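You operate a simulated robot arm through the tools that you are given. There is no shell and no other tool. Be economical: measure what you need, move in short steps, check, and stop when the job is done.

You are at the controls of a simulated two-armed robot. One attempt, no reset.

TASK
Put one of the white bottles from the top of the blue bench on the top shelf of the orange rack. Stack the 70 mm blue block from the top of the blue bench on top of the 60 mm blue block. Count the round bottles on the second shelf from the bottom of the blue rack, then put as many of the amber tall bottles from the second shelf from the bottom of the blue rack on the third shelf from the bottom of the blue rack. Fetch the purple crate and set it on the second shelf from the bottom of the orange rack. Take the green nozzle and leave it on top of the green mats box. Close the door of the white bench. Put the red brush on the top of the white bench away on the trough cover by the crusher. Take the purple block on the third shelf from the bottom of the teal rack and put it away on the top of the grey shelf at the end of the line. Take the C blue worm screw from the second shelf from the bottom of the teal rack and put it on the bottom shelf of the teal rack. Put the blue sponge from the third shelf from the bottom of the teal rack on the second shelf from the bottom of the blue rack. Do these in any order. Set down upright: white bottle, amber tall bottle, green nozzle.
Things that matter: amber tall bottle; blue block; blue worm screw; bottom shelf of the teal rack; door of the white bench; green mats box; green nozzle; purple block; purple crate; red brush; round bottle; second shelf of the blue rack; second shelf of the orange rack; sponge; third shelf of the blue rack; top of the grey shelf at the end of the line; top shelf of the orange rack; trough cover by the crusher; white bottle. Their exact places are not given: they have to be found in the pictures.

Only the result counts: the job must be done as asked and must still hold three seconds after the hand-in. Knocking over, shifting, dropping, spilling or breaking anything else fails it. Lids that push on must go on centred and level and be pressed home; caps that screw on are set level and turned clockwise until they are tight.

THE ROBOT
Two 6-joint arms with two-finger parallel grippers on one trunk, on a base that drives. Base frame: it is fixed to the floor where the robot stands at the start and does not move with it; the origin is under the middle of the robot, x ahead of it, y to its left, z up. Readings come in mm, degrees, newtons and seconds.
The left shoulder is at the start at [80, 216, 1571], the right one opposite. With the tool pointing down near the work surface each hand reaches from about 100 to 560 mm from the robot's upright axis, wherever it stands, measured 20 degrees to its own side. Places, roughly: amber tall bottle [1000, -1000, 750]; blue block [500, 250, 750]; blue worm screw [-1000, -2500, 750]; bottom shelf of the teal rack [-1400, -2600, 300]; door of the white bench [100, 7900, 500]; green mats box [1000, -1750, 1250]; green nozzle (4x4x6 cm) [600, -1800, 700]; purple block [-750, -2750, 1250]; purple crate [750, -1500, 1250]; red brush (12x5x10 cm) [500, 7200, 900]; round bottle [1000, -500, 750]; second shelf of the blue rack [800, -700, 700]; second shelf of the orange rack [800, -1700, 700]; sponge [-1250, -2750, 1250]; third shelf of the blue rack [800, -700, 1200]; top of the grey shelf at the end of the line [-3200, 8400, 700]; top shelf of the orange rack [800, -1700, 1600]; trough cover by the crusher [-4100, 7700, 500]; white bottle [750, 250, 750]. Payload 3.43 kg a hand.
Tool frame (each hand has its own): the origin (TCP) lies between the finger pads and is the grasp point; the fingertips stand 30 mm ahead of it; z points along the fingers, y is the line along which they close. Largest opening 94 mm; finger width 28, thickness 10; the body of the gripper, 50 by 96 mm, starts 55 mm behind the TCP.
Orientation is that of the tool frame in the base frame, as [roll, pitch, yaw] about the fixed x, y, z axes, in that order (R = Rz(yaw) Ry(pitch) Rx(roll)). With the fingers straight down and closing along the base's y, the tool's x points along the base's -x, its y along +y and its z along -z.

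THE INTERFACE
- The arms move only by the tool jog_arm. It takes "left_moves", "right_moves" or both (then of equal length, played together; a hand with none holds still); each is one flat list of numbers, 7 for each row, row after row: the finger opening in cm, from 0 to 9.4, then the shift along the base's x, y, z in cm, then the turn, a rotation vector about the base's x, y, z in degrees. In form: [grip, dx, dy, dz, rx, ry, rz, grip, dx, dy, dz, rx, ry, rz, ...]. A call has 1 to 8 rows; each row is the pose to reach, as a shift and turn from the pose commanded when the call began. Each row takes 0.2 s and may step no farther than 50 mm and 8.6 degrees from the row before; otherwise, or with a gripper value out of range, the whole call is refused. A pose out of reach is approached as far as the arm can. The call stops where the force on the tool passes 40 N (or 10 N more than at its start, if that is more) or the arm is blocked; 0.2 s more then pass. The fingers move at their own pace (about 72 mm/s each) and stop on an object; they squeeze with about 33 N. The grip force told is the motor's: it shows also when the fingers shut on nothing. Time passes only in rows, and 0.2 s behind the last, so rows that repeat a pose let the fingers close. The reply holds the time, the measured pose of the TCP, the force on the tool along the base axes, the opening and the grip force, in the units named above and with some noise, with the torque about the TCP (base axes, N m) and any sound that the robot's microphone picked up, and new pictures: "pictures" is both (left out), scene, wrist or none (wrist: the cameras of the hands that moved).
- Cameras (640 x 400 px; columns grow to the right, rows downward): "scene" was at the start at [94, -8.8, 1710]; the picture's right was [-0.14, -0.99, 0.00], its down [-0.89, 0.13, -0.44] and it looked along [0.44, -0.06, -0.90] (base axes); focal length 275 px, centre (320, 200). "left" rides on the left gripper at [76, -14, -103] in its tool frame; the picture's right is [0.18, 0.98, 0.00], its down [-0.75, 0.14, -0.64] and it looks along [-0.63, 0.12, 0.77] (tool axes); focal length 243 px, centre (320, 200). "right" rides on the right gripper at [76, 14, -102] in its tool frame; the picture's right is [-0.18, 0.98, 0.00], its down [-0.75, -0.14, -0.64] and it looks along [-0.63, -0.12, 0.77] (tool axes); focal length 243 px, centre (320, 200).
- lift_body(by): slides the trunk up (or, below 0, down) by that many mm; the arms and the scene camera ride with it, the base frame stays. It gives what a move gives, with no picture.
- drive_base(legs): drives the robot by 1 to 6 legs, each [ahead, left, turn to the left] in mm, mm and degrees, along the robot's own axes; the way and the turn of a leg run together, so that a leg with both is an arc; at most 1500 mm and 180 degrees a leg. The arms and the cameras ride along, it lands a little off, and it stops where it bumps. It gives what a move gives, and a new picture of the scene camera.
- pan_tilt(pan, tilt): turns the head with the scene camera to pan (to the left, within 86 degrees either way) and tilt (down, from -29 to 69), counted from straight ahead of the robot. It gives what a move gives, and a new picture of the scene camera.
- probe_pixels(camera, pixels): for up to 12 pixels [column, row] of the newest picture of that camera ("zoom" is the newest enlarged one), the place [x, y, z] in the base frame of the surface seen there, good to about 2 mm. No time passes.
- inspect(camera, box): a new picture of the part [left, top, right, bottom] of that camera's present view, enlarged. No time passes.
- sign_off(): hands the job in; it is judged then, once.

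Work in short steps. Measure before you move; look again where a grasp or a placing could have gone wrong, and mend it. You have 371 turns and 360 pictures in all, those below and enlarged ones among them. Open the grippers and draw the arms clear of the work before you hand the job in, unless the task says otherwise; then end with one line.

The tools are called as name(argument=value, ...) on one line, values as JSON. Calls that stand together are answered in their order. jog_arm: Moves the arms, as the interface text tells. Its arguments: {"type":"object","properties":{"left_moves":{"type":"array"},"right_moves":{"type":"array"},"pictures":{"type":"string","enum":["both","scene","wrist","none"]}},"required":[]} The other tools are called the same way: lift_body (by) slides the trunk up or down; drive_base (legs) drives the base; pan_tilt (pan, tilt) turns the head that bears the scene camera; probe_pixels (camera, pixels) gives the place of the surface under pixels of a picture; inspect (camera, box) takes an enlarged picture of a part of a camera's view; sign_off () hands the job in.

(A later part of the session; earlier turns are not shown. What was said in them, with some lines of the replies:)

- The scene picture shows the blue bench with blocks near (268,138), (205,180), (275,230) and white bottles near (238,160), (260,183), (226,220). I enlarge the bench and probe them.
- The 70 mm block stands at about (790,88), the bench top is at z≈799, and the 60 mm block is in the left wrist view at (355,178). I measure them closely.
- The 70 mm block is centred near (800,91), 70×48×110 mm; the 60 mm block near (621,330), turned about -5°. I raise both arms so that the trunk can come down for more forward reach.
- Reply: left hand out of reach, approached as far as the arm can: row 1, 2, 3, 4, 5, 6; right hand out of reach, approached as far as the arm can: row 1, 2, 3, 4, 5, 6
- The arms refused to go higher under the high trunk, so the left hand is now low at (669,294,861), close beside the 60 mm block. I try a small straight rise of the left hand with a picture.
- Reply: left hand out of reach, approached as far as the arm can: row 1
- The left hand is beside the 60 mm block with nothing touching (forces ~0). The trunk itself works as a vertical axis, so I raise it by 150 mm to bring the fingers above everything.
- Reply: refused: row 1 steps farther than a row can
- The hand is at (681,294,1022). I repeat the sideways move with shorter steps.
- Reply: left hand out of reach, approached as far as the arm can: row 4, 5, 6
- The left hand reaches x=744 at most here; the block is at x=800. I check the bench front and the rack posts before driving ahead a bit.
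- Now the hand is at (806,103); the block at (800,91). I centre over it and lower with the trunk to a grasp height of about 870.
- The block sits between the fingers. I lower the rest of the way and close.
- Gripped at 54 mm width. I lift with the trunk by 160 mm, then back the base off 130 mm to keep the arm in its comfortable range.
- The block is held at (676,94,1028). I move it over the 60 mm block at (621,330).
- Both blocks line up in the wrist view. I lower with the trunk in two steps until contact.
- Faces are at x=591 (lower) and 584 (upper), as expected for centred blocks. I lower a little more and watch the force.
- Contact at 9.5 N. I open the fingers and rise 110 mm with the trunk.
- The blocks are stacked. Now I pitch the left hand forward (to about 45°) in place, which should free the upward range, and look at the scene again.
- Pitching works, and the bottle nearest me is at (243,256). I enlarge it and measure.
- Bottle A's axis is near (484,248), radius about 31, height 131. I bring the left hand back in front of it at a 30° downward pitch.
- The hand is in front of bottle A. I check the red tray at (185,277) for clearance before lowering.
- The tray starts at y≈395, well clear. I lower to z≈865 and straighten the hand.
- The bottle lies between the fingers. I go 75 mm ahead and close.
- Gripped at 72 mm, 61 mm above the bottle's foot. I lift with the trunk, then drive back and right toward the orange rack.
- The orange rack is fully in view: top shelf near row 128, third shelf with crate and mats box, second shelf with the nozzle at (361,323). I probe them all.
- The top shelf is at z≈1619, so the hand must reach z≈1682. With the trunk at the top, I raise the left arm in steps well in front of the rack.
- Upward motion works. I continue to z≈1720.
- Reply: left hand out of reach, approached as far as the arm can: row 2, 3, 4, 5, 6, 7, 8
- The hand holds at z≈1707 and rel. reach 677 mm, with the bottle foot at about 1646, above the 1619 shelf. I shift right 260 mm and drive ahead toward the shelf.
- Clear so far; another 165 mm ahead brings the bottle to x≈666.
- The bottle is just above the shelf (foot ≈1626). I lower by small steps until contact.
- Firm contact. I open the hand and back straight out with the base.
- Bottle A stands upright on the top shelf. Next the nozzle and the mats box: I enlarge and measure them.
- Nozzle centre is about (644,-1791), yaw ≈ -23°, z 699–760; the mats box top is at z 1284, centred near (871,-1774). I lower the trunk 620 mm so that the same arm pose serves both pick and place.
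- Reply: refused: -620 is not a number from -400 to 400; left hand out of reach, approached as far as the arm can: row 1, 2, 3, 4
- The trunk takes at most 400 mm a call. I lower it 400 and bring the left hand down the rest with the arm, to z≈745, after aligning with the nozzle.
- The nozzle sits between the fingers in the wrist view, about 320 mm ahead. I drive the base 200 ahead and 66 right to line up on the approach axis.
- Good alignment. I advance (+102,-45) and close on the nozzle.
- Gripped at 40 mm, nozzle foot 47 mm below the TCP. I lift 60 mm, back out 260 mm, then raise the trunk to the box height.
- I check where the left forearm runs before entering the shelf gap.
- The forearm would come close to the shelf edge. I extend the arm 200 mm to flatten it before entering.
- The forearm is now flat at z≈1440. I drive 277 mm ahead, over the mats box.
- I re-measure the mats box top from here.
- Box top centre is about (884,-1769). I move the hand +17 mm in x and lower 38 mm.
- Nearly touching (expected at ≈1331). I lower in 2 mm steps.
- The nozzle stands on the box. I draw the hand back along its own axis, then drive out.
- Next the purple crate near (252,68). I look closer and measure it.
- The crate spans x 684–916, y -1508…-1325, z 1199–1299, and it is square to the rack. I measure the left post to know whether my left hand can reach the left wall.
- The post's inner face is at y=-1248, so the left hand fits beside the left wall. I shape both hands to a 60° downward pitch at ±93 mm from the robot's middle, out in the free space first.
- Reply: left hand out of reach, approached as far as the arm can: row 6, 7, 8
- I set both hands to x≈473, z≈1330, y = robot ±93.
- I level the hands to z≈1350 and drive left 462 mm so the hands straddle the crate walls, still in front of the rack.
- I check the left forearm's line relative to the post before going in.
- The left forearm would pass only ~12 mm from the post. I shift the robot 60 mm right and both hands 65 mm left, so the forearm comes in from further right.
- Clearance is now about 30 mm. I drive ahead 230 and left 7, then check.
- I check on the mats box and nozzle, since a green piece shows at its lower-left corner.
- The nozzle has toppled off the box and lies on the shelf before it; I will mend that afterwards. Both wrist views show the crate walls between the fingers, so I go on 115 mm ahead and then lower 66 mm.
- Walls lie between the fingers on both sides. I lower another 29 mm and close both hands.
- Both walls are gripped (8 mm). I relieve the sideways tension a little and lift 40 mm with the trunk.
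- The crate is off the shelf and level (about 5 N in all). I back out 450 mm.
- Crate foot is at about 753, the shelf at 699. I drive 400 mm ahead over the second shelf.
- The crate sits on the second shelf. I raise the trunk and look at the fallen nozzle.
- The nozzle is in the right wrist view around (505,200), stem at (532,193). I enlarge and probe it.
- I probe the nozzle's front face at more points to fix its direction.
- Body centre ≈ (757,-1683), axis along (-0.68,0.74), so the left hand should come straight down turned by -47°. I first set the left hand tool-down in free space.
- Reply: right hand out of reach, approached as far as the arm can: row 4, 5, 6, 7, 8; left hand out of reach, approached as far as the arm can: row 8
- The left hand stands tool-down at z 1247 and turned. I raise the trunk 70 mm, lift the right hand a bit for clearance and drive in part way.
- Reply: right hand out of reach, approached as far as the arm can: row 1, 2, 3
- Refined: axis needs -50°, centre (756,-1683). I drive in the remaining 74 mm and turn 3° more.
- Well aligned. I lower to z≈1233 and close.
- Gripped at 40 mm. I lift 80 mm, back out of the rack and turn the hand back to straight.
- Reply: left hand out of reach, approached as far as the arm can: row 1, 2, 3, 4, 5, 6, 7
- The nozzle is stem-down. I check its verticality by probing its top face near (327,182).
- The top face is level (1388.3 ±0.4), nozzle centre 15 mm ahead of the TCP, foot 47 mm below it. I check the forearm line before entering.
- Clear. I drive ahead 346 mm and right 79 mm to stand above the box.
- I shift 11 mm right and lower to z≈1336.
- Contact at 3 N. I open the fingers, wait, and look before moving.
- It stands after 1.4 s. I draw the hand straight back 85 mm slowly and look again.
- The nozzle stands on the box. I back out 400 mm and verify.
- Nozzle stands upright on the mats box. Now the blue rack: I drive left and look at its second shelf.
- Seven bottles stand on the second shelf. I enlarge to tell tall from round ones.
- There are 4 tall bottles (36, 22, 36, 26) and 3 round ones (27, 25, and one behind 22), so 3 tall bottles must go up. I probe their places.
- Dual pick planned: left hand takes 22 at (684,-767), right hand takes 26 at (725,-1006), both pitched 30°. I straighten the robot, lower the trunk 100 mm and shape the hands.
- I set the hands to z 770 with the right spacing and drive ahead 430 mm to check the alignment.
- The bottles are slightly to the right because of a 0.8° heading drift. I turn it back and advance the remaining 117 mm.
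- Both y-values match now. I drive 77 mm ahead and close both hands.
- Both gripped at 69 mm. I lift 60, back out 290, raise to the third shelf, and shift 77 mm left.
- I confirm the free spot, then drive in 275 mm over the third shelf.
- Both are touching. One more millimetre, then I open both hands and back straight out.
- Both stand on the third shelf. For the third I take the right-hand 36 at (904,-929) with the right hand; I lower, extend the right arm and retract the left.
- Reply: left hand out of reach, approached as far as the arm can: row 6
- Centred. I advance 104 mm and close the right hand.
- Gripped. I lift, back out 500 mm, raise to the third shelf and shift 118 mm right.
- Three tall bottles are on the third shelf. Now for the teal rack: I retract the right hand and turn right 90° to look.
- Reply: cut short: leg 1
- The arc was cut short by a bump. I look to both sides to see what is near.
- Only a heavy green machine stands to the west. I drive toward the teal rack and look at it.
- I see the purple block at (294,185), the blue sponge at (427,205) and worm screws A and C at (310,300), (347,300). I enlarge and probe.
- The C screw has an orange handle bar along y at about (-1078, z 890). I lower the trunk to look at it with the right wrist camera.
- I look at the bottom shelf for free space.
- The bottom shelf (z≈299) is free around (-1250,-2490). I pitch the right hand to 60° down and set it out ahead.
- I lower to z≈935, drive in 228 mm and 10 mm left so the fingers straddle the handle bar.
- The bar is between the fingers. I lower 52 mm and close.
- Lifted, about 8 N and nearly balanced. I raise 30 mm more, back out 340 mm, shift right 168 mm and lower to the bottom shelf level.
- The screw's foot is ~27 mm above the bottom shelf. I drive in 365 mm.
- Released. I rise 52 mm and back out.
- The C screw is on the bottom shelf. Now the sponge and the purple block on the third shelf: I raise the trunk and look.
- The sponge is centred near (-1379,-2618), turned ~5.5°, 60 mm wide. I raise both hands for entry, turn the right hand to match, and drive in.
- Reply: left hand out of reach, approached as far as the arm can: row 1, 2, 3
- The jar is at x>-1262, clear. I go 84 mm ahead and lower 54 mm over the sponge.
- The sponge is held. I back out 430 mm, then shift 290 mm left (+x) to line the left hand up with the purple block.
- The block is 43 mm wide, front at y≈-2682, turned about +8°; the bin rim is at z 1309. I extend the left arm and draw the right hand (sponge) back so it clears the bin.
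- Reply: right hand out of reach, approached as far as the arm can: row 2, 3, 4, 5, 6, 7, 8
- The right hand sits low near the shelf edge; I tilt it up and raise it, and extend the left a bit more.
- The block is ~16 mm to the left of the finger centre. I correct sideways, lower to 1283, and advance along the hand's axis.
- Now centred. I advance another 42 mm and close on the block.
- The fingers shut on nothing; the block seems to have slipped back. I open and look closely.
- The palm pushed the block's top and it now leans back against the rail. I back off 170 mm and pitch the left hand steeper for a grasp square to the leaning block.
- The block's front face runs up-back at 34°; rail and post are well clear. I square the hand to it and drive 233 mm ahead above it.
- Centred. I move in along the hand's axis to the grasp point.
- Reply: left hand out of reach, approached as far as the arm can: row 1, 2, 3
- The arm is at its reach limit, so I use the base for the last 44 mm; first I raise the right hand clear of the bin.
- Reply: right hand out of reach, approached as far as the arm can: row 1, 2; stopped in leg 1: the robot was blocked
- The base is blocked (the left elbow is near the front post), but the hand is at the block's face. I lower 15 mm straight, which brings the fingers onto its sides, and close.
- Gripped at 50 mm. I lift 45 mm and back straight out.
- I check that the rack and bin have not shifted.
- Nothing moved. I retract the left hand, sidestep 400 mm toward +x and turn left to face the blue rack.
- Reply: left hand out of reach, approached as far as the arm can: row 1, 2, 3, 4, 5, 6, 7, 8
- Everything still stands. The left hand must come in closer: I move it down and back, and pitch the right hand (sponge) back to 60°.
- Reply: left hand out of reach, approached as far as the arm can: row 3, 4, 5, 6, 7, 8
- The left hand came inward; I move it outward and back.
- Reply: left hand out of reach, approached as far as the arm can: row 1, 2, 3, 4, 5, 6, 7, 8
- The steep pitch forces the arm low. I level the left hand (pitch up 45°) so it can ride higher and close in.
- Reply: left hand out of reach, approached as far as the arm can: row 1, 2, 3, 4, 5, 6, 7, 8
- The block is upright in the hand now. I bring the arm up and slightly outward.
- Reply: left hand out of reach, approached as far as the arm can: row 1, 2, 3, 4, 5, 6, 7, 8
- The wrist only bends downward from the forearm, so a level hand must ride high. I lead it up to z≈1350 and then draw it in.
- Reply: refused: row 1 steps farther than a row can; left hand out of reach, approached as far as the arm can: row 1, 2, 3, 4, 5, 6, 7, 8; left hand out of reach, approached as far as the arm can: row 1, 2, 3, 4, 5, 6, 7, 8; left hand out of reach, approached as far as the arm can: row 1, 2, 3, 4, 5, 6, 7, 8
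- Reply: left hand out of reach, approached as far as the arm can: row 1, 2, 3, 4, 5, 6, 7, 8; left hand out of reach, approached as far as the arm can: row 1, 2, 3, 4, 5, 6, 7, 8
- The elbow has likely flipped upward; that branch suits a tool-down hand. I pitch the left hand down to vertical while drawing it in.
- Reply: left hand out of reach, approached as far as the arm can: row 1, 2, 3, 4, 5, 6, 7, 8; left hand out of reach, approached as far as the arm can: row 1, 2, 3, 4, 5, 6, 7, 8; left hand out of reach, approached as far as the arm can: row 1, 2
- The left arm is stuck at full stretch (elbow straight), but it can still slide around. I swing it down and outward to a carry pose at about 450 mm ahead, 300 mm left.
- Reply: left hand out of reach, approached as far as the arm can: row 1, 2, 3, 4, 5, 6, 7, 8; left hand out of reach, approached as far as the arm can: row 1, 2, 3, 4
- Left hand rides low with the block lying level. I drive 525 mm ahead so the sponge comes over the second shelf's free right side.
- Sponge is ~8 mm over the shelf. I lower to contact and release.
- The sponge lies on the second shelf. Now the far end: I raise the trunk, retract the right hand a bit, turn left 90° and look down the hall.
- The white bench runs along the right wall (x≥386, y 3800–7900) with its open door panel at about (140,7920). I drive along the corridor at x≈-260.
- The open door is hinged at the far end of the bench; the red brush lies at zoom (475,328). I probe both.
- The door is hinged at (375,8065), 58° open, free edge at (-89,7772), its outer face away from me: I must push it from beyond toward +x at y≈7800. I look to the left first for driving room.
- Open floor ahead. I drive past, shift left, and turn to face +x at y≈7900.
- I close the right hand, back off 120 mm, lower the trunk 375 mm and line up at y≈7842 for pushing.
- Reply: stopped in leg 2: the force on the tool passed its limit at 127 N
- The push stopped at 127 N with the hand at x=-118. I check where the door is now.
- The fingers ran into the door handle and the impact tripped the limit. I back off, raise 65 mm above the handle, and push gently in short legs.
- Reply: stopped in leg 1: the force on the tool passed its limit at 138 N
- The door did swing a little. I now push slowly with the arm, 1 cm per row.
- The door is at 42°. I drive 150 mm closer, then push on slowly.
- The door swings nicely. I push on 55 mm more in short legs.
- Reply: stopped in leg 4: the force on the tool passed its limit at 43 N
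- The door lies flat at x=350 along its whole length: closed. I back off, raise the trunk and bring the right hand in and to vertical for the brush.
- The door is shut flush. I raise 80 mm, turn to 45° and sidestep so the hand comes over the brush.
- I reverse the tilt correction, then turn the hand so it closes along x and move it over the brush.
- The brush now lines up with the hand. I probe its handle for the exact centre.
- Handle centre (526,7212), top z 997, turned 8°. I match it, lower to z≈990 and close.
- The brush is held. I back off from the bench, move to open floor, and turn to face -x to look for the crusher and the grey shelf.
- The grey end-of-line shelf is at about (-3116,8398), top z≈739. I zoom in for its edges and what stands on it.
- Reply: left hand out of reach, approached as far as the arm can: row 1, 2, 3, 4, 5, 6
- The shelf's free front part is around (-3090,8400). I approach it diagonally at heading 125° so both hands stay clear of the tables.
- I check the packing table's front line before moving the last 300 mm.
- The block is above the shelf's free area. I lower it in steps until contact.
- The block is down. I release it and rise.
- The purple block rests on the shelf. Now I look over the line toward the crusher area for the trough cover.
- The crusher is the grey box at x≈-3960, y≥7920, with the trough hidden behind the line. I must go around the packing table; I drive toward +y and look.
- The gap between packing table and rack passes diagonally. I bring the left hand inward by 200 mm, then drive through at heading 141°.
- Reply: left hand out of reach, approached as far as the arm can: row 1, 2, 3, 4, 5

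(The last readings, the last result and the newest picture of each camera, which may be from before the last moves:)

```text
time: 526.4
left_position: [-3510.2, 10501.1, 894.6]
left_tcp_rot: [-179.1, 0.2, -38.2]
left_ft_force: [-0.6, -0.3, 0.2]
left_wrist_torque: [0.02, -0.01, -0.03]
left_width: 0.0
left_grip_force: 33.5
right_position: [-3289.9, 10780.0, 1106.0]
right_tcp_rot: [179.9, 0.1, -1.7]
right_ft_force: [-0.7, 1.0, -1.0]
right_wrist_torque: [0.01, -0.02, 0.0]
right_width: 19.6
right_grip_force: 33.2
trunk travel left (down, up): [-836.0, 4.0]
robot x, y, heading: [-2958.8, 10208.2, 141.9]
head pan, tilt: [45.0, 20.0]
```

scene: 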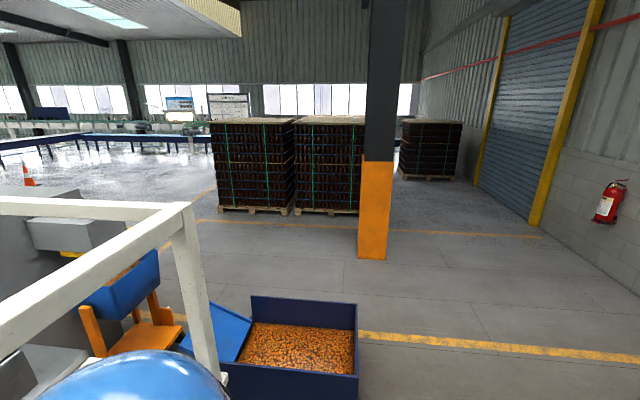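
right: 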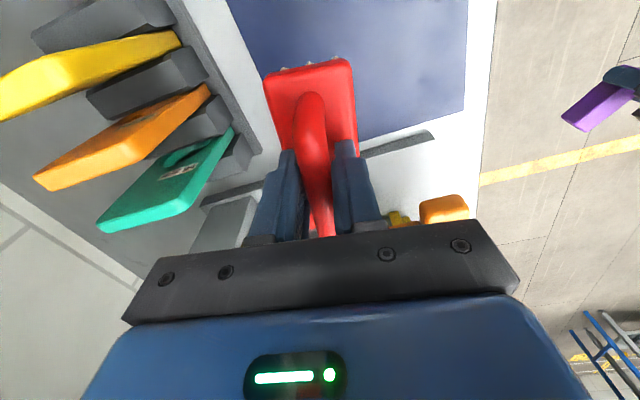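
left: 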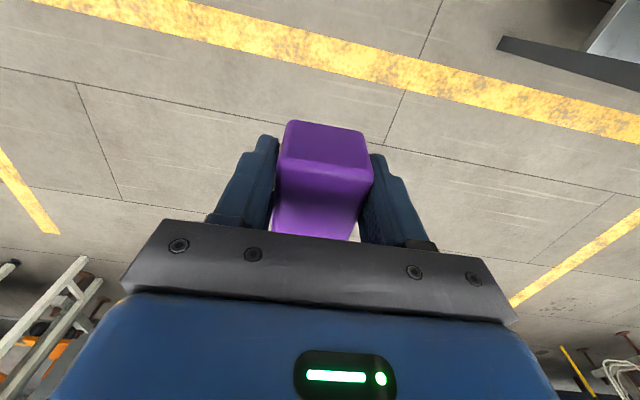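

probe_pixels(camera="scene", pixels=[[355, 310], [352, 380], [255, 300], [190, 340], [150, 340], [372, 258], [120, 300], [60, 215], [250, 210], [340, 212], [90, 190], [40, 260]])

drive_base(legs=[[450, 0, 0], [0, 0, 38]])

pan_tilt(pan=60, tilt=28)

```text
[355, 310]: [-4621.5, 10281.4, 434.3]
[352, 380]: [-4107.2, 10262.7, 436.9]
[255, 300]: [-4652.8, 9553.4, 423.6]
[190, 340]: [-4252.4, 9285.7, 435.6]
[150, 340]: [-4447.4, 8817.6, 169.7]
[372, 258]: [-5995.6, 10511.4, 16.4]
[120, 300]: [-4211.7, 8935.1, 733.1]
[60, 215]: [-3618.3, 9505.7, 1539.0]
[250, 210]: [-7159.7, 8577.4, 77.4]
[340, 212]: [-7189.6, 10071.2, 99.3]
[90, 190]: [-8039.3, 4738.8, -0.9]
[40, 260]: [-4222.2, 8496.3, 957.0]
```

```text
time: 530.9
left_position: [-3928.1, 10379.6, 894.1]
left_tcp_rot: [-179.2, 0.2, -0.7]
left_ft_force: [0.4, -0.2, 0.1]
left_wrist_torque: [-0.01, 0.03, 0.0]
left_width: 0.0
left_grip_force: 33.1
right_position: [-3922.3, 10736.0, 1103.9]
right_tcp_rot: [179.8, 0.1, 35.7]
right_ft_force: [0.6, 0.7, -1.4]
right_wrist_torque: [0.01, -0.03, -0.02]
right_width: 19.5
right_grip_force: 33.2
trunk travel left (down, up): [-836.0, 4.0]
robot x, y, heading: [-3306.4, 10479.5, 178.9]
head pan, tilt: [45.0, 20.0]
```

scene: 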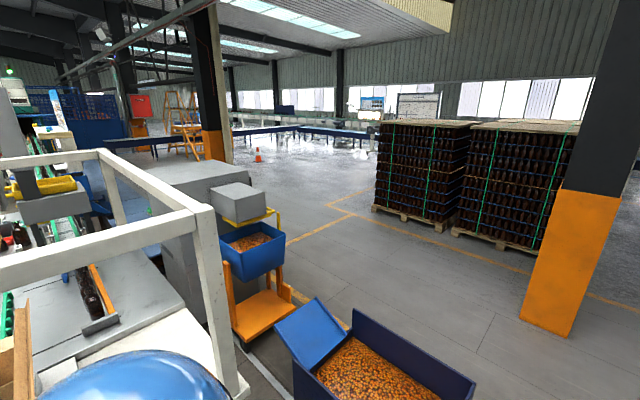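

```text
time: 531.6
left_position: [-3927.2, 10380.2, 893.8]
left_tcp_rot: [-179.1, 0.1, -0.7]
left_ft_force: [0.4, -0.2, -0.4]
left_wrist_torque: [0.03, 0.01, 0.0]
left_width: 0.0
left_grip_force: 32.9
right_position: [-3922.4, 10735.4, 1106.3]
right_tcp_rot: [179.8, 0.1, 35.7]
right_ft_force: [0.3, 0.5, -1.6]
right_wrist_torque: [0.01, 0.0, -0.01]
right_width: 19.6
right_grip_force: 32.7
trunk travel left (down, up): [-836.0, 4.0]
robot x, y, heading: [-3309.7, 10481.9, 179.2]
head pan, tilt: [60.0, 28.0]
```

scene: 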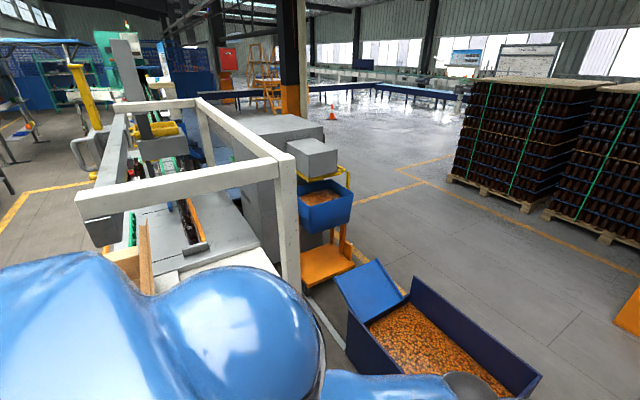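

The trough lies beyond the crusher's south side. I go around: along y≈10760 to x≈-5000, then south at x≈-5300.

drive_base(legs=[[0, -285, 0.5], [1500, 0, 0], [190, 0, 0], [0, 0, 90], [0, -300, 0], [1500, 0, 0]])

pan_tilt(pan=40, tilt=25)

```text
time: 554.4
left_position: [-5223.0, 8643.1, 894.0]
left_tcp_rot: [-179.1, 0.1, 89.2]
left_ft_force: [-0.1, 0.5, -0.5]
left_wrist_torque: [0.02, 0.02, -0.01]
left_width: 0.2
left_grip_force: 33.0
right_position: [-5579.8, 8650.3, 1106.3]
right_tcp_rot: [179.9, 0.1, 125.7]
right_ft_force: [-0.2, -0.2, -1.9]
right_wrist_torque: [-0.02, 0.04, 0.0]
right_width: 19.8
right_grip_force: 32.8
trunk travel left (down, up): [-836.0, 4.0]
robot x, y, heading: [-5322.1, 9266.8, -91.0]
head pan, tilt: [60.0, 28.0]
```

scene: 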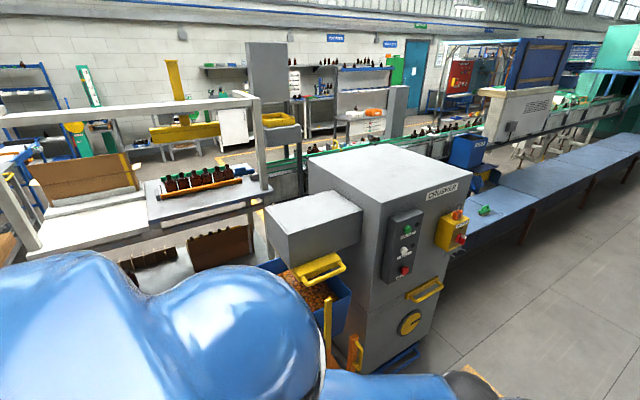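

```text
time: 555.2
left_position: [-5223.4, 8643.7, 893.5]
left_tcp_rot: [-179.2, 0.1, 89.2]
left_ft_force: [1.3, 0.2, 0.1]
left_wrist_torque: [-0.03, -0.02, -0.01]
left_width: 0.1
left_grip_force: 32.6
right_position: [-5580.1, 8649.6, 1104.7]
right_tcp_rot: [179.8, 0.0, 125.5]
right_ft_force: [0.2, 0.1, -1.4]
right_wrist_torque: [0.01, -0.01, -0.03]
right_width: 19.7
right_grip_force: 33.3
trunk travel left (down, up): [-836.0, 4.0]
robot x, y, heading: [-5322.6, 9265.4, -91.1]
head pan, tilt: [40.0, 25.0]
```

scene: 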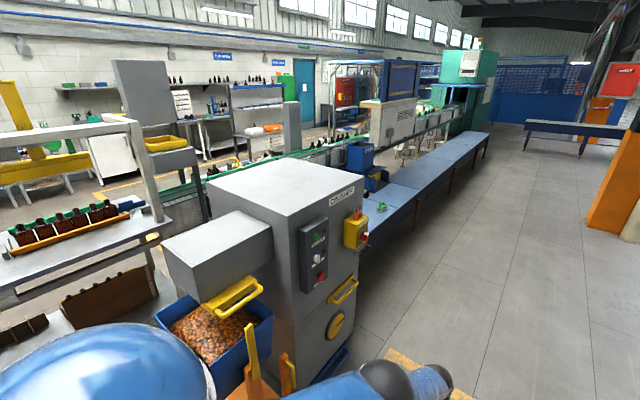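

The blue trough covers run from the crusher; a small green thing lies on the first one at (380,207). I probe the cover.

inspect(camera="scene", box=[340, 130, 500, 270])

probe_pixels(camera="scene", pixels=[[380, 207], [375, 225], [400, 200], [395, 215], [365, 245], [385, 193], [420, 195], [415, 178], [430, 190], [450, 165], [370, 255], [360, 260]])

```text
2.86 times, centred on (420, 200) of scene
```

zoom: 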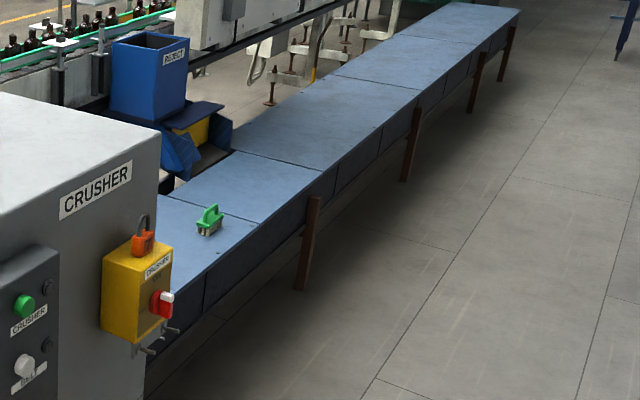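

```text
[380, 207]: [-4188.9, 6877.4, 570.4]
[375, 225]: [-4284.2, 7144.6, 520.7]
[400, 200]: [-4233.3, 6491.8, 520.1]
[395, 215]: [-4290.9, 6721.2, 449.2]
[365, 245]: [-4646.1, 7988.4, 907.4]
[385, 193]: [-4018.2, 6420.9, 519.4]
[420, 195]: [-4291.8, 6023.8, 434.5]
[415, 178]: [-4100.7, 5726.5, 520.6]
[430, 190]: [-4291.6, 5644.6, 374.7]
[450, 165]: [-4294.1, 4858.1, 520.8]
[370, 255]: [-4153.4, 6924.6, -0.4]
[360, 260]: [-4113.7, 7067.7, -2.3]
```

The cover is at z≈520 (x -4290…-3960). I drive south to y≈7450, turn to face it and look for the seam of the first segment.

drive_base(legs=[[1500, 0, 0], [330, 0, 0], [0, 0, 91]])

pan_tilt(pan=0, tilt=35)

```text
time: 568.4
left_position: [-4750.6, 7522.6, 894.8]
left_tcp_rot: [-179.1, 0.1, 179.4]
left_ft_force: [0.2, 0.3, 0.1]
left_wrist_torque: [-0.01, -0.01, 0.02]
left_width: 0.2
left_grip_force: 32.9
right_position: [-4755.8, 7166.5, 1104.2]
right_tcp_rot: [179.9, 0.1, -144.2]
right_ft_force: [0.2, 0.1, -2.3]
right_wrist_torque: [-0.03, 0.02, -0.01]
right_width: 19.7
right_grip_force: 32.4
trunk travel left (down, up): [-836.0, 4.0]
robot x, y, heading: [-5373.1, 7421.4, -0.9]
head pan, tilt: [40.0, 25.0]
```

scene: 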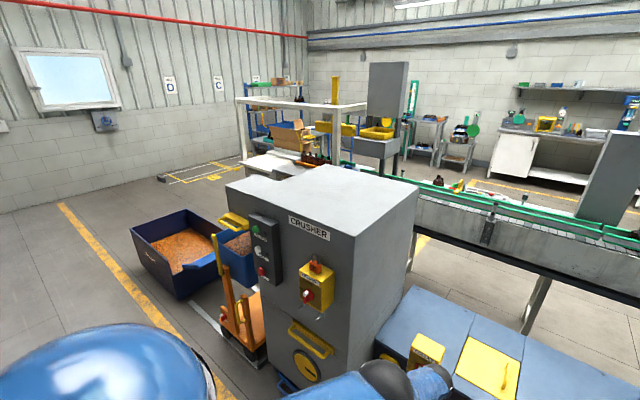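

```text
time: 569.4
left_position: [-4750.4, 7523.4, 894.5]
left_tcp_rot: [-179.1, 0.0, 179.4]
left_ft_force: [-0.7, 0.4, -0.4]
left_wrist_torque: [-0.02, -0.02, 0.01]
left_width: 0.0
left_grip_force: 32.6
right_position: [-4754.6, 7167.7, 1105.4]
right_tcp_rot: [179.8, 0.2, -144.2]
right_ft_force: [0.8, -0.4, -2.6]
right_wrist_torque: [0.01, 0.01, 0.01]
right_width: 19.8
right_grip_force: 33.0
trunk travel left (down, up): [-836.0, 4.0]
robot x, y, heading: [-5372.3, 7419.7, -0.6]
head pan, tilt: [0.0, 35.0]
```

scene: 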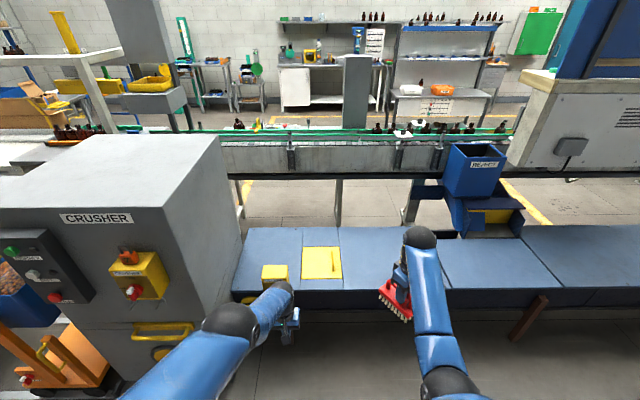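

inspect(camera="scene", box=[220, 210, 400, 320])

probe_pixels(camera="scene", pixels=[[250, 235], [300, 235], [240, 280], [296, 285], [320, 262], [345, 235], [350, 285], [275, 245], [275, 272], [380, 260], [270, 290], [430, 280]])

```text
3.56 times, centred on (310, 265) of scene
```

zoom: 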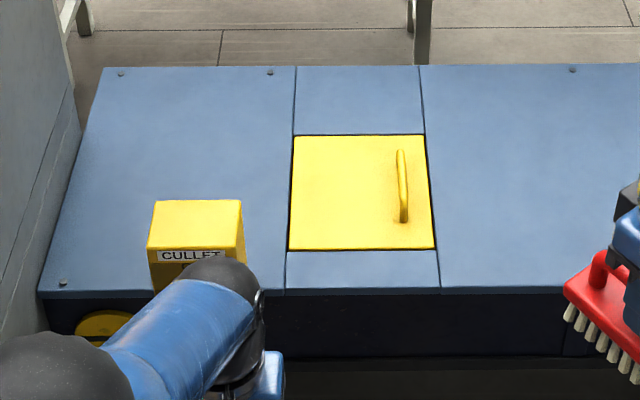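

```text
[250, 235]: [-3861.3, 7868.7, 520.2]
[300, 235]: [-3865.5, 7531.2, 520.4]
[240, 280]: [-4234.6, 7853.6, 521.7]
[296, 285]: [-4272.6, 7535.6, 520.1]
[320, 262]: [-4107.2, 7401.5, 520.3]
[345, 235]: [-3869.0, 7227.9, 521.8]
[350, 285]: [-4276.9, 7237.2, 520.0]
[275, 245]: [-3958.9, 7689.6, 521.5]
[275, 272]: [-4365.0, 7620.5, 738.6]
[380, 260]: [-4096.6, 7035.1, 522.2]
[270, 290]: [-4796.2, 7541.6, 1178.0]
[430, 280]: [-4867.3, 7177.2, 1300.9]
```

The first cover segment spans y 7535–7890, x -4295…-3840. I first swing the left arm to my side so it clears the crusher when I come in at 45°.

jog_arm(left_moves=[0, -3.6, 2.7, -1.8, 0, 0, 0, 0, -7.2, 5.4, -3.6, 0, 0, 0, 0, -10.8, 8.1, -5.4, 0, 0, 0, 0, -14.4, 10.8, -7.2, 0, 0, 0, 0, -18, 13.5, -9, 0, 0, 0, 0, -21.6, 16.2, -10.8, 0, 0, 0, 0, -25.2, 18.9, -12.6, 0, 0, 0, 0, -28.8, 21.6, -14.4, 0, 0, 0], pictures="none")

jog_arm(left_moves=[0, -3.6, 2.7, -1.8, 0, 0, 0, 0, -7.2, 5.4, -3.6, 0, 0, 0, 0, -10.8, 8.1, -5.4, 0, 0, 0, 0, -14.4, 10.8, -7.2, 0, 0, 0, 0, -18, 13.5, -9, 0, 0, 0], pictures="none")

```text
time: 571.2
left_position: [-5007.9, 7752.6, 688.5]
left_tcp_rot: [-179.1, 0.3, 179.3]
left_ft_force: [0.5, 0.2, -0.5]
left_wrist_torque: [0.02, -0.01, 0.0]
left_width: 0.2
left_grip_force: 32.8
left hand out of reach, approached as far as the arm can: row 1, 2, 3, 4, 5, 6, 7, 8
right_position: [-4756.9, 7168.0, 1106.5]
right_tcp_rot: [180.0, 0.1, -144.2]
right_ft_force: [0.1, -0.3, -1.9]
right_wrist_torque: [-0.03, 0.01, 0.01]
right_width: 19.7
right_grip_force: 33.3
trunk travel left (down, up): [-836.0, 4.0]
robot x, y, heading: [-5370.9, 7424.4, -0.9]
head pan, tilt: [0.0, 35.0]
```

```text
time: 572.4
left_position: [-5205.5, 7858.9, 661.9]
left_tcp_rot: [-179.0, 0.3, 179.4]
left_ft_force: [-0.7, -0.3, -0.2]
left_wrist_torque: [-0.02, 0.0, -0.01]
left_width: 0.0
left_grip_force: 32.8
left hand out of reach, approached as far as the arm can: row 1, 2, 3, 4, 5
right_position: [-4756.5, 7167.6, 1106.0]
right_tcp_rot: [179.9, 0.1, -144.2]
right_ft_force: [-0.7, 0.3, -1.6]
right_wrist_torque: [-0.01, 0.01, -0.03]
right_width: 19.7
right_grip_force: 33.0
trunk travel left (down, up): [-836.0, 4.0]
robot x, y, heading: [-5371.4, 7421.6, -0.7]
head pan, tilt: [0.0, 35.0]
```

The left arm hangs at my side. I turn to 45° and move in so the brush comes over the first segment at about (-4080,7690).

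drive_base(legs=[[0, 0, 45.7], [486, -468, 0]])

lift_body(by=-300)

inspect(camera="right", box=[0, 0, 640, 400])

```text
time: 578.2
left_position: [-4895.3, 7857.9, 661.9]
left_tcp_rot: [-179.0, 0.2, -135.3]
left_ft_force: [-0.3, -1.0, -0.4]
left_wrist_torque: [-0.03, -0.02, -0.01]
left_width: 0.0
left_grip_force: 33.3
right_position: [-4088.1, 7690.4, 1105.3]
right_tcp_rot: [179.9, 0.0, -98.9]
right_ft_force: [0.1, -0.2, -2.4]
right_wrist_torque: [-0.04, -0.03, 0.01]
right_width: 19.4
right_grip_force: 32.2
trunk travel left (down, up): [-836.0, 4.0]
robot x, y, heading: [-4703.4, 7432.2, 44.4]
head pan, tilt: [0.0, 35.0]
```

scene: 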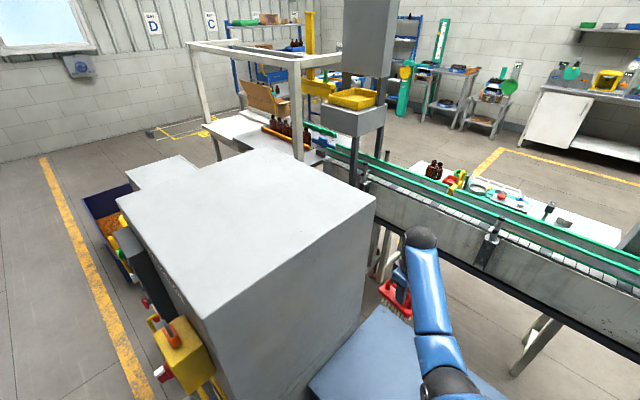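

```text
time: 581.2
left_position: [-4893.1, 7857.0, 361.3]
left_tcp_rot: [-179.1, 0.2, -135.5]
left_ft_force: [0.6, -0.1, 0.2]
left_wrist_torque: [0.04, 0.04, 0.02]
left_width: 0.0
left_grip_force: 33.5
right_position: [-4086.3, 7690.4, 804.6]
right_tcp_rot: [179.8, 0.1, -99.0]
right_ft_force: [0.6, 0.6, -2.3]
right_wrist_torque: [0.0, 0.0, -0.01]
right_width: 19.8
right_grip_force: 32.3
trunk travel left (down, up): [-536.0, 304.0]
robot x, y, heading: [-4700.0, 7433.6, 44.2]
head pan, tilt: [0.0, 35.0]
```

```text
1.00 times, centred on (320, 200) of right (not enlarged: the box is as wide or as high as the picture)
```

zoom: 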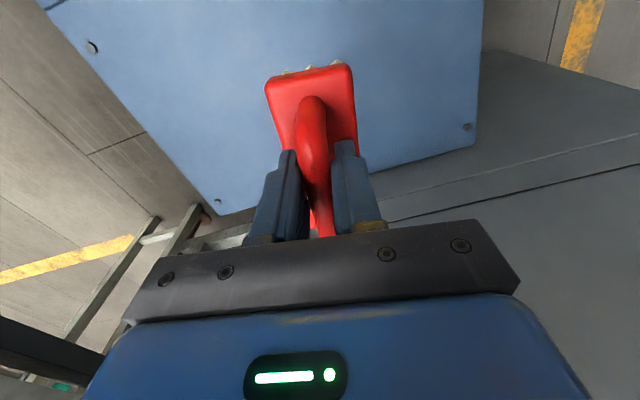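

The brush hangs over the first blue segment. I lower it further.

lift_body(by=-185)

inspect(camera="right", box=[0, 0, 640, 400])

lift_body(by=-6)

```text
time: 583.3
left_position: [-4893.2, 7858.0, 176.8]
left_tcp_rot: [-179.0, 0.2, -135.4]
left_ft_force: [0.3, 0.9, -0.4]
left_wrist_torque: [-0.02, 0.0, 0.02]
left_width: 0.0
left_grip_force: 33.4
right_position: [-4085.9, 7690.8, 620.2]
right_tcp_rot: [179.7, 0.2, -98.9]
right_ft_force: [0.5, -0.6, -1.5]
right_wrist_torque: [0.0, -0.04, 0.02]
right_width: 19.5
right_grip_force: 32.8
trunk travel left (down, up): [-351.0, 489.0]
robot x, y, heading: [-4700.9, 7431.2, 44.6]
head pan, tilt: [0.0, 35.0]
```

```text
1.00 times, centred on (320, 200) of right (not enlarged: the box is as wide or as high as the picture)
```

zoom: 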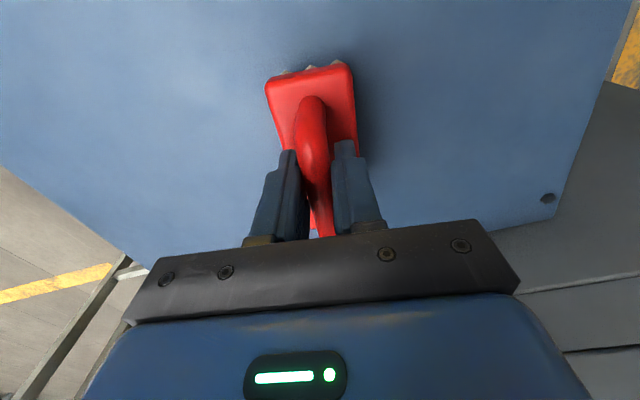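

```text
time: 583.8
left_position: [-4892.7, 7858.4, 169.5]
left_tcp_rot: [-179.1, 0.1, -135.4]
left_ft_force: [-0.7, -0.4, -0.5]
left_wrist_torque: [-0.01, 0.0, 0.0]
left_width: 0.2
left_grip_force: 33.3
right_position: [-4085.8, 7689.5, 614.2]
right_tcp_rot: [179.7, 0.2, -98.9]
right_ft_force: [-0.2, -0.2, -1.3]
right_wrist_torque: [-0.03, 0.02, -0.01]
right_width: 19.4
right_grip_force: 33.1
trunk travel left (down, up): [-345.0, 495.0]
robot x, y, heading: [-4701.4, 7436.9, 44.4]
head pan, tilt: [0.0, 35.0]
```

lift_body(by=-4)

lift_body(by=-3)

```text
time: 584.4
left_position: [-4892.2, 7857.9, 165.9]
left_tcp_rot: [-179.1, 0.2, -135.4]
left_ft_force: [-0.4, -0.5, -0.1]
left_wrist_torque: [-0.01, -0.01, 0.03]
left_width: 0.0
left_grip_force: 32.8
right_position: [-4085.9, 7690.7, 609.6]
right_tcp_rot: [179.8, 0.1, -98.9]
right_ft_force: [0.6, -0.3, -1.3]
right_wrist_torque: [0.0, -0.01, 0.0]
right_width: 19.7
right_grip_force: 33.3
trunk travel left (down, up): [-341.0, 499.0]
robot x, y, heading: [-4700.1, 7430.0, 44.7]
head pan, tilt: [0.0, 35.0]
```

```text
time: 584.9
left_position: [-4892.5, 7858.5, 163.7]
left_tcp_rot: [-179.1, 0.1, -135.4]
left_ft_force: [-0.7, 0.3, -0.1]
left_wrist_torque: [0.02, -0.01, 0.0]
left_width: 0.1
left_grip_force: 33.3
right_position: [-4085.7, 7691.0, 608.2]
right_tcp_rot: [179.9, 0.0, -98.8]
right_ft_force: [-0.6, 0.0, -1.1]
right_wrist_torque: [-0.02, 0.01, 0.02]
right_width: 19.5
right_grip_force: 33.1
trunk travel left (down, up): [-338.0, 502.0]
robot x, y, heading: [-4698.5, 7431.0, 44.3]
head pan, tilt: [0.0, 35.0]
```

lift_body(by=-2)

lift_body(by=-2)

```text
time: 585.4
left_position: [-4894.5, 7858.0, 161.5]
left_tcp_rot: [-179.1, 0.2, -135.3]
left_ft_force: [0.1, -0.4, 0.0]
left_wrist_torque: [0.0, 0.0, 0.0]
left_width: 0.3
left_grip_force: 32.6
right_position: [-4087.7, 7691.2, 606.5]
right_tcp_rot: [179.9, 0.2, -98.8]
right_ft_force: [-1.7, -0.8, 5.7]
right_wrist_torque: [0.38, -0.11, 0.08]
right_width: 19.4
right_grip_force: 33.5
trunk travel left (down, up): [-336.0, 504.0]
robot x, y, heading: [-4700.7, 7433.4, 44.4]
head pan, tilt: [0.0, 35.0]
```

```text
time: 585.9
left_position: [-4892.6, 7858.8, 160.1]
left_tcp_rot: [-179.0, 0.2, -135.4]
left_ft_force: [0.0, -0.4, 0.6]
left_wrist_torque: [0.01, 0.02, -0.03]
left_width: 0.0
left_grip_force: 33.2
right_position: [-4087.9, 7691.2, 605.9]
right_tcp_rot: [180.0, 0.3, -98.9]
right_ft_force: [-3.4, -2.9, 16.8]
right_wrist_torque: [0.69, -0.2, 0.07]
right_width: 19.3
right_grip_force: 33.4
trunk travel left (down, up): [-334.0, 506.0]
robot x, y, heading: [-4699.6, 7428.8, 44.5]
head pan, tilt: [0.0, 35.0]
```

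The brush is on the cover. I open, rise 100 mm and look.

jog_arm(right_moves=[4, 0, 0, 0, 0, 0, 0, 6, 0, 0, 0, 0, 0, 0, 6, 0, 0, 0, 0, 0, 0], pictures="none")

lift_body(by=250)

inspect(camera="right", box=[0, 0, 640, 400])

probe_pixels(camera="right", pixels=[[320, 100], [320, 60]])

```text
time: 586.7
left_position: [-4893.4, 7858.9, 160.1]
left_tcp_rot: [-179.0, 0.1, -135.4]
left_ft_force: [0.4, -0.5, -0.1]
left_wrist_torque: [-0.01, -0.02, -0.03]
left_width: 0.1
left_grip_force: 33.3
right_position: [-4086.8, 7689.8, 602.9]
right_tcp_rot: [179.8, 0.1, -98.9]
right_ft_force: [0.0, 0.0, 0.4]
right_wrist_torque: [-0.01, -0.02, 0.0]
right_width: 59.7
right_grip_force: 0.1
trunk travel left (down, up): [-334.0, 506.0]
robot x, y, heading: [-4697.0, 7434.7, 44.4]
head pan, tilt: [0.0, 35.0]
```

```text
time: 589.3
left_position: [-4894.0, 7858.9, 409.5]
left_tcp_rot: [-179.0, 0.1, -135.4]
left_ft_force: [0.3, 0.2, -0.5]
left_wrist_torque: [0.01, -0.01, -0.02]
left_width: 0.0
left_grip_force: 33.2
right_position: [-4086.4, 7690.5, 854.3]
right_tcp_rot: [179.9, 0.1, -99.0]
right_ft_force: [-0.7, 0.3, 0.3]
right_wrist_torque: [0.02, -0.02, 0.02]
right_width: 59.9
right_grip_force: 0.1
trunk travel left (down, up): [-584.0, 256.0]
robot x, y, heading: [-4702.7, 7432.7, 44.4]
head pan, tilt: [0.0, 35.0]
```

```text
1.00 times, centred on (320, 200) of right (not enlarged: the box is as wide or as high as the picture)
```

zoom: 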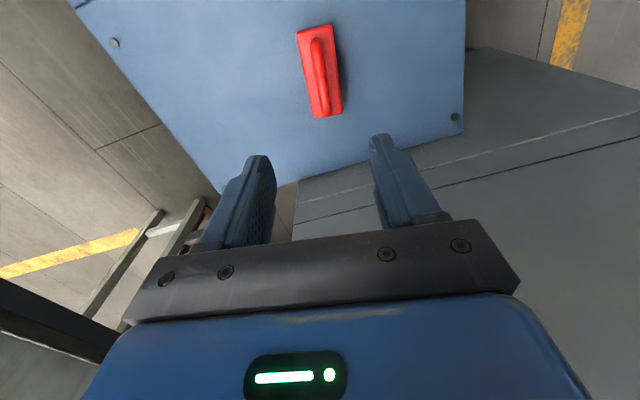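

```text
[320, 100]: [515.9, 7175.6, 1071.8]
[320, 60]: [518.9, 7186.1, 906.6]
```

The brush stands on the first trough cover. I back away, open both hands and take a last look.

drive_base(legs=[[-450, 0, 0]])

jog_arm(left_moves=[6, 0, 0, 0, 0, 0, 0, 9, 0, 0, 0, 0, 0, 0, 9, 0, 0, 0, 0, 0, 0], right_moves=[8, 0, 0, 0, 0, 0, 0, 9, 0, 0, 0, 0, 0, 0, 9, 0, 0, 0, 0, 0, 0], pictures="scene")

inspect(camera="scene", box=[330, 60, 640, 260])

```text
time: 592.0
left_position: [-5214.2, 7543.7, 408.2]
left_tcp_rot: [-179.1, 0.1, -135.1]
left_ft_force: [-1.0, -0.7, 1.4]
left_wrist_torque: [0.0, -0.02, 0.02]
left_width: 0.1
left_grip_force: 32.6
right_position: [-4404.8, 7380.8, 853.1]
right_tcp_rot: [179.8, 0.1, -98.6]
right_ft_force: [-0.6, 0.3, -0.1]
right_wrist_torque: [-0.01, 0.0, 0.0]
right_width: 59.8
right_grip_force: 0.0
trunk travel left (down, up): [-584.0, 256.0]
robot x, y, heading: [-5020.1, 7117.1, 44.5]
head pan, tilt: [0.0, 35.0]
```

scene: 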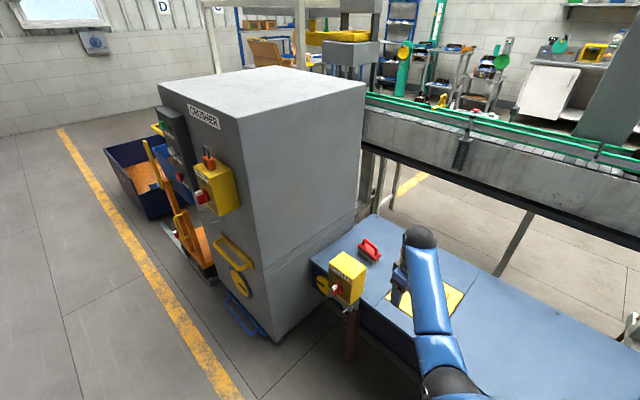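

```text
time: 592.8
left_position: [-5215.1, 7543.3, 410.5]
left_tcp_rot: [-179.1, 0.0, -135.2]
left_ft_force: [0.0, -0.6, -0.5]
left_wrist_torque: [-0.02, 0.02, -0.01]
left_width: 90.2
left_grip_force: 0.1
right_position: [-4406.8, 7379.5, 853.7]
right_tcp_rot: [179.8, 0.1, -98.5]
right_ft_force: [0.3, 0.3, 0.3]
right_wrist_torque: [-0.02, -0.01, 0.0]
right_width: 90.1
right_grip_force: 0.0
trunk travel left (down, up): [-584.0, 256.0]
robot x, y, heading: [-5020.7, 7118.3, 44.8]
head pan, tilt: [0.0, 35.0]
```

scene: 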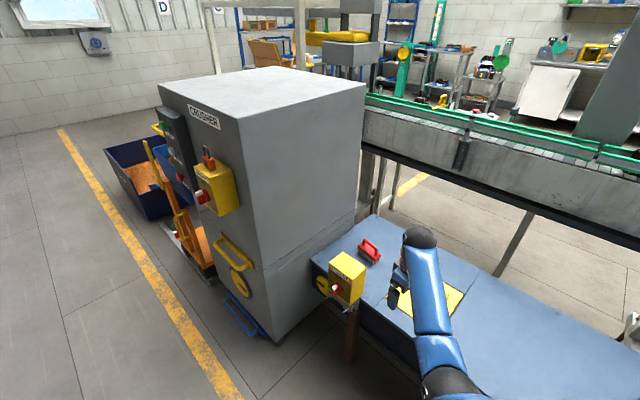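

```text
2.00 times, centred on (485, 160) of scene
```

zoom: 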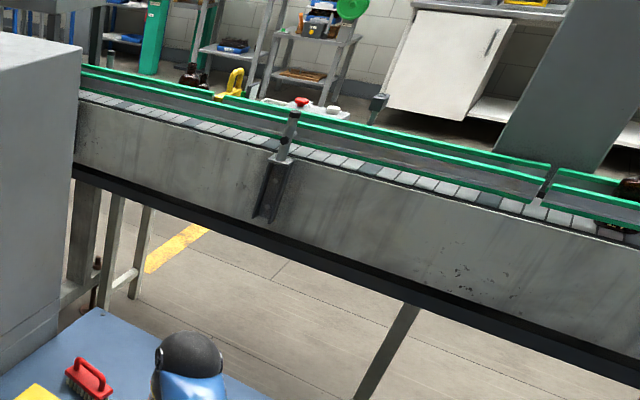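

I check that the door is still flat against the bench.

probe_pixels(camera="zoom", pixels=[[425, 40], [430, 80], [465, 60], [500, 35], [475, 105], [400, 90], [505, 28]])

```text
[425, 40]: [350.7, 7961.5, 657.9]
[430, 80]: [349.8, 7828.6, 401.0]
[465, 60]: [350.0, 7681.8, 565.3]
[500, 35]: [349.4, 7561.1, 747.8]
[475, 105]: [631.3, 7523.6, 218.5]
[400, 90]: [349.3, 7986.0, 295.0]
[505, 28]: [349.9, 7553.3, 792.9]
```

The door is flat at x≈350, the brush sits on the cover, and both hands are open and clear. I hand the job in.

sign_off()

```text
The job is handed in.
```

All ten tasks are done and the job is handed in. There were 3 round bottles on the second shelf of the blue rack, so 3 amber tall bottles went up to its third shelf.
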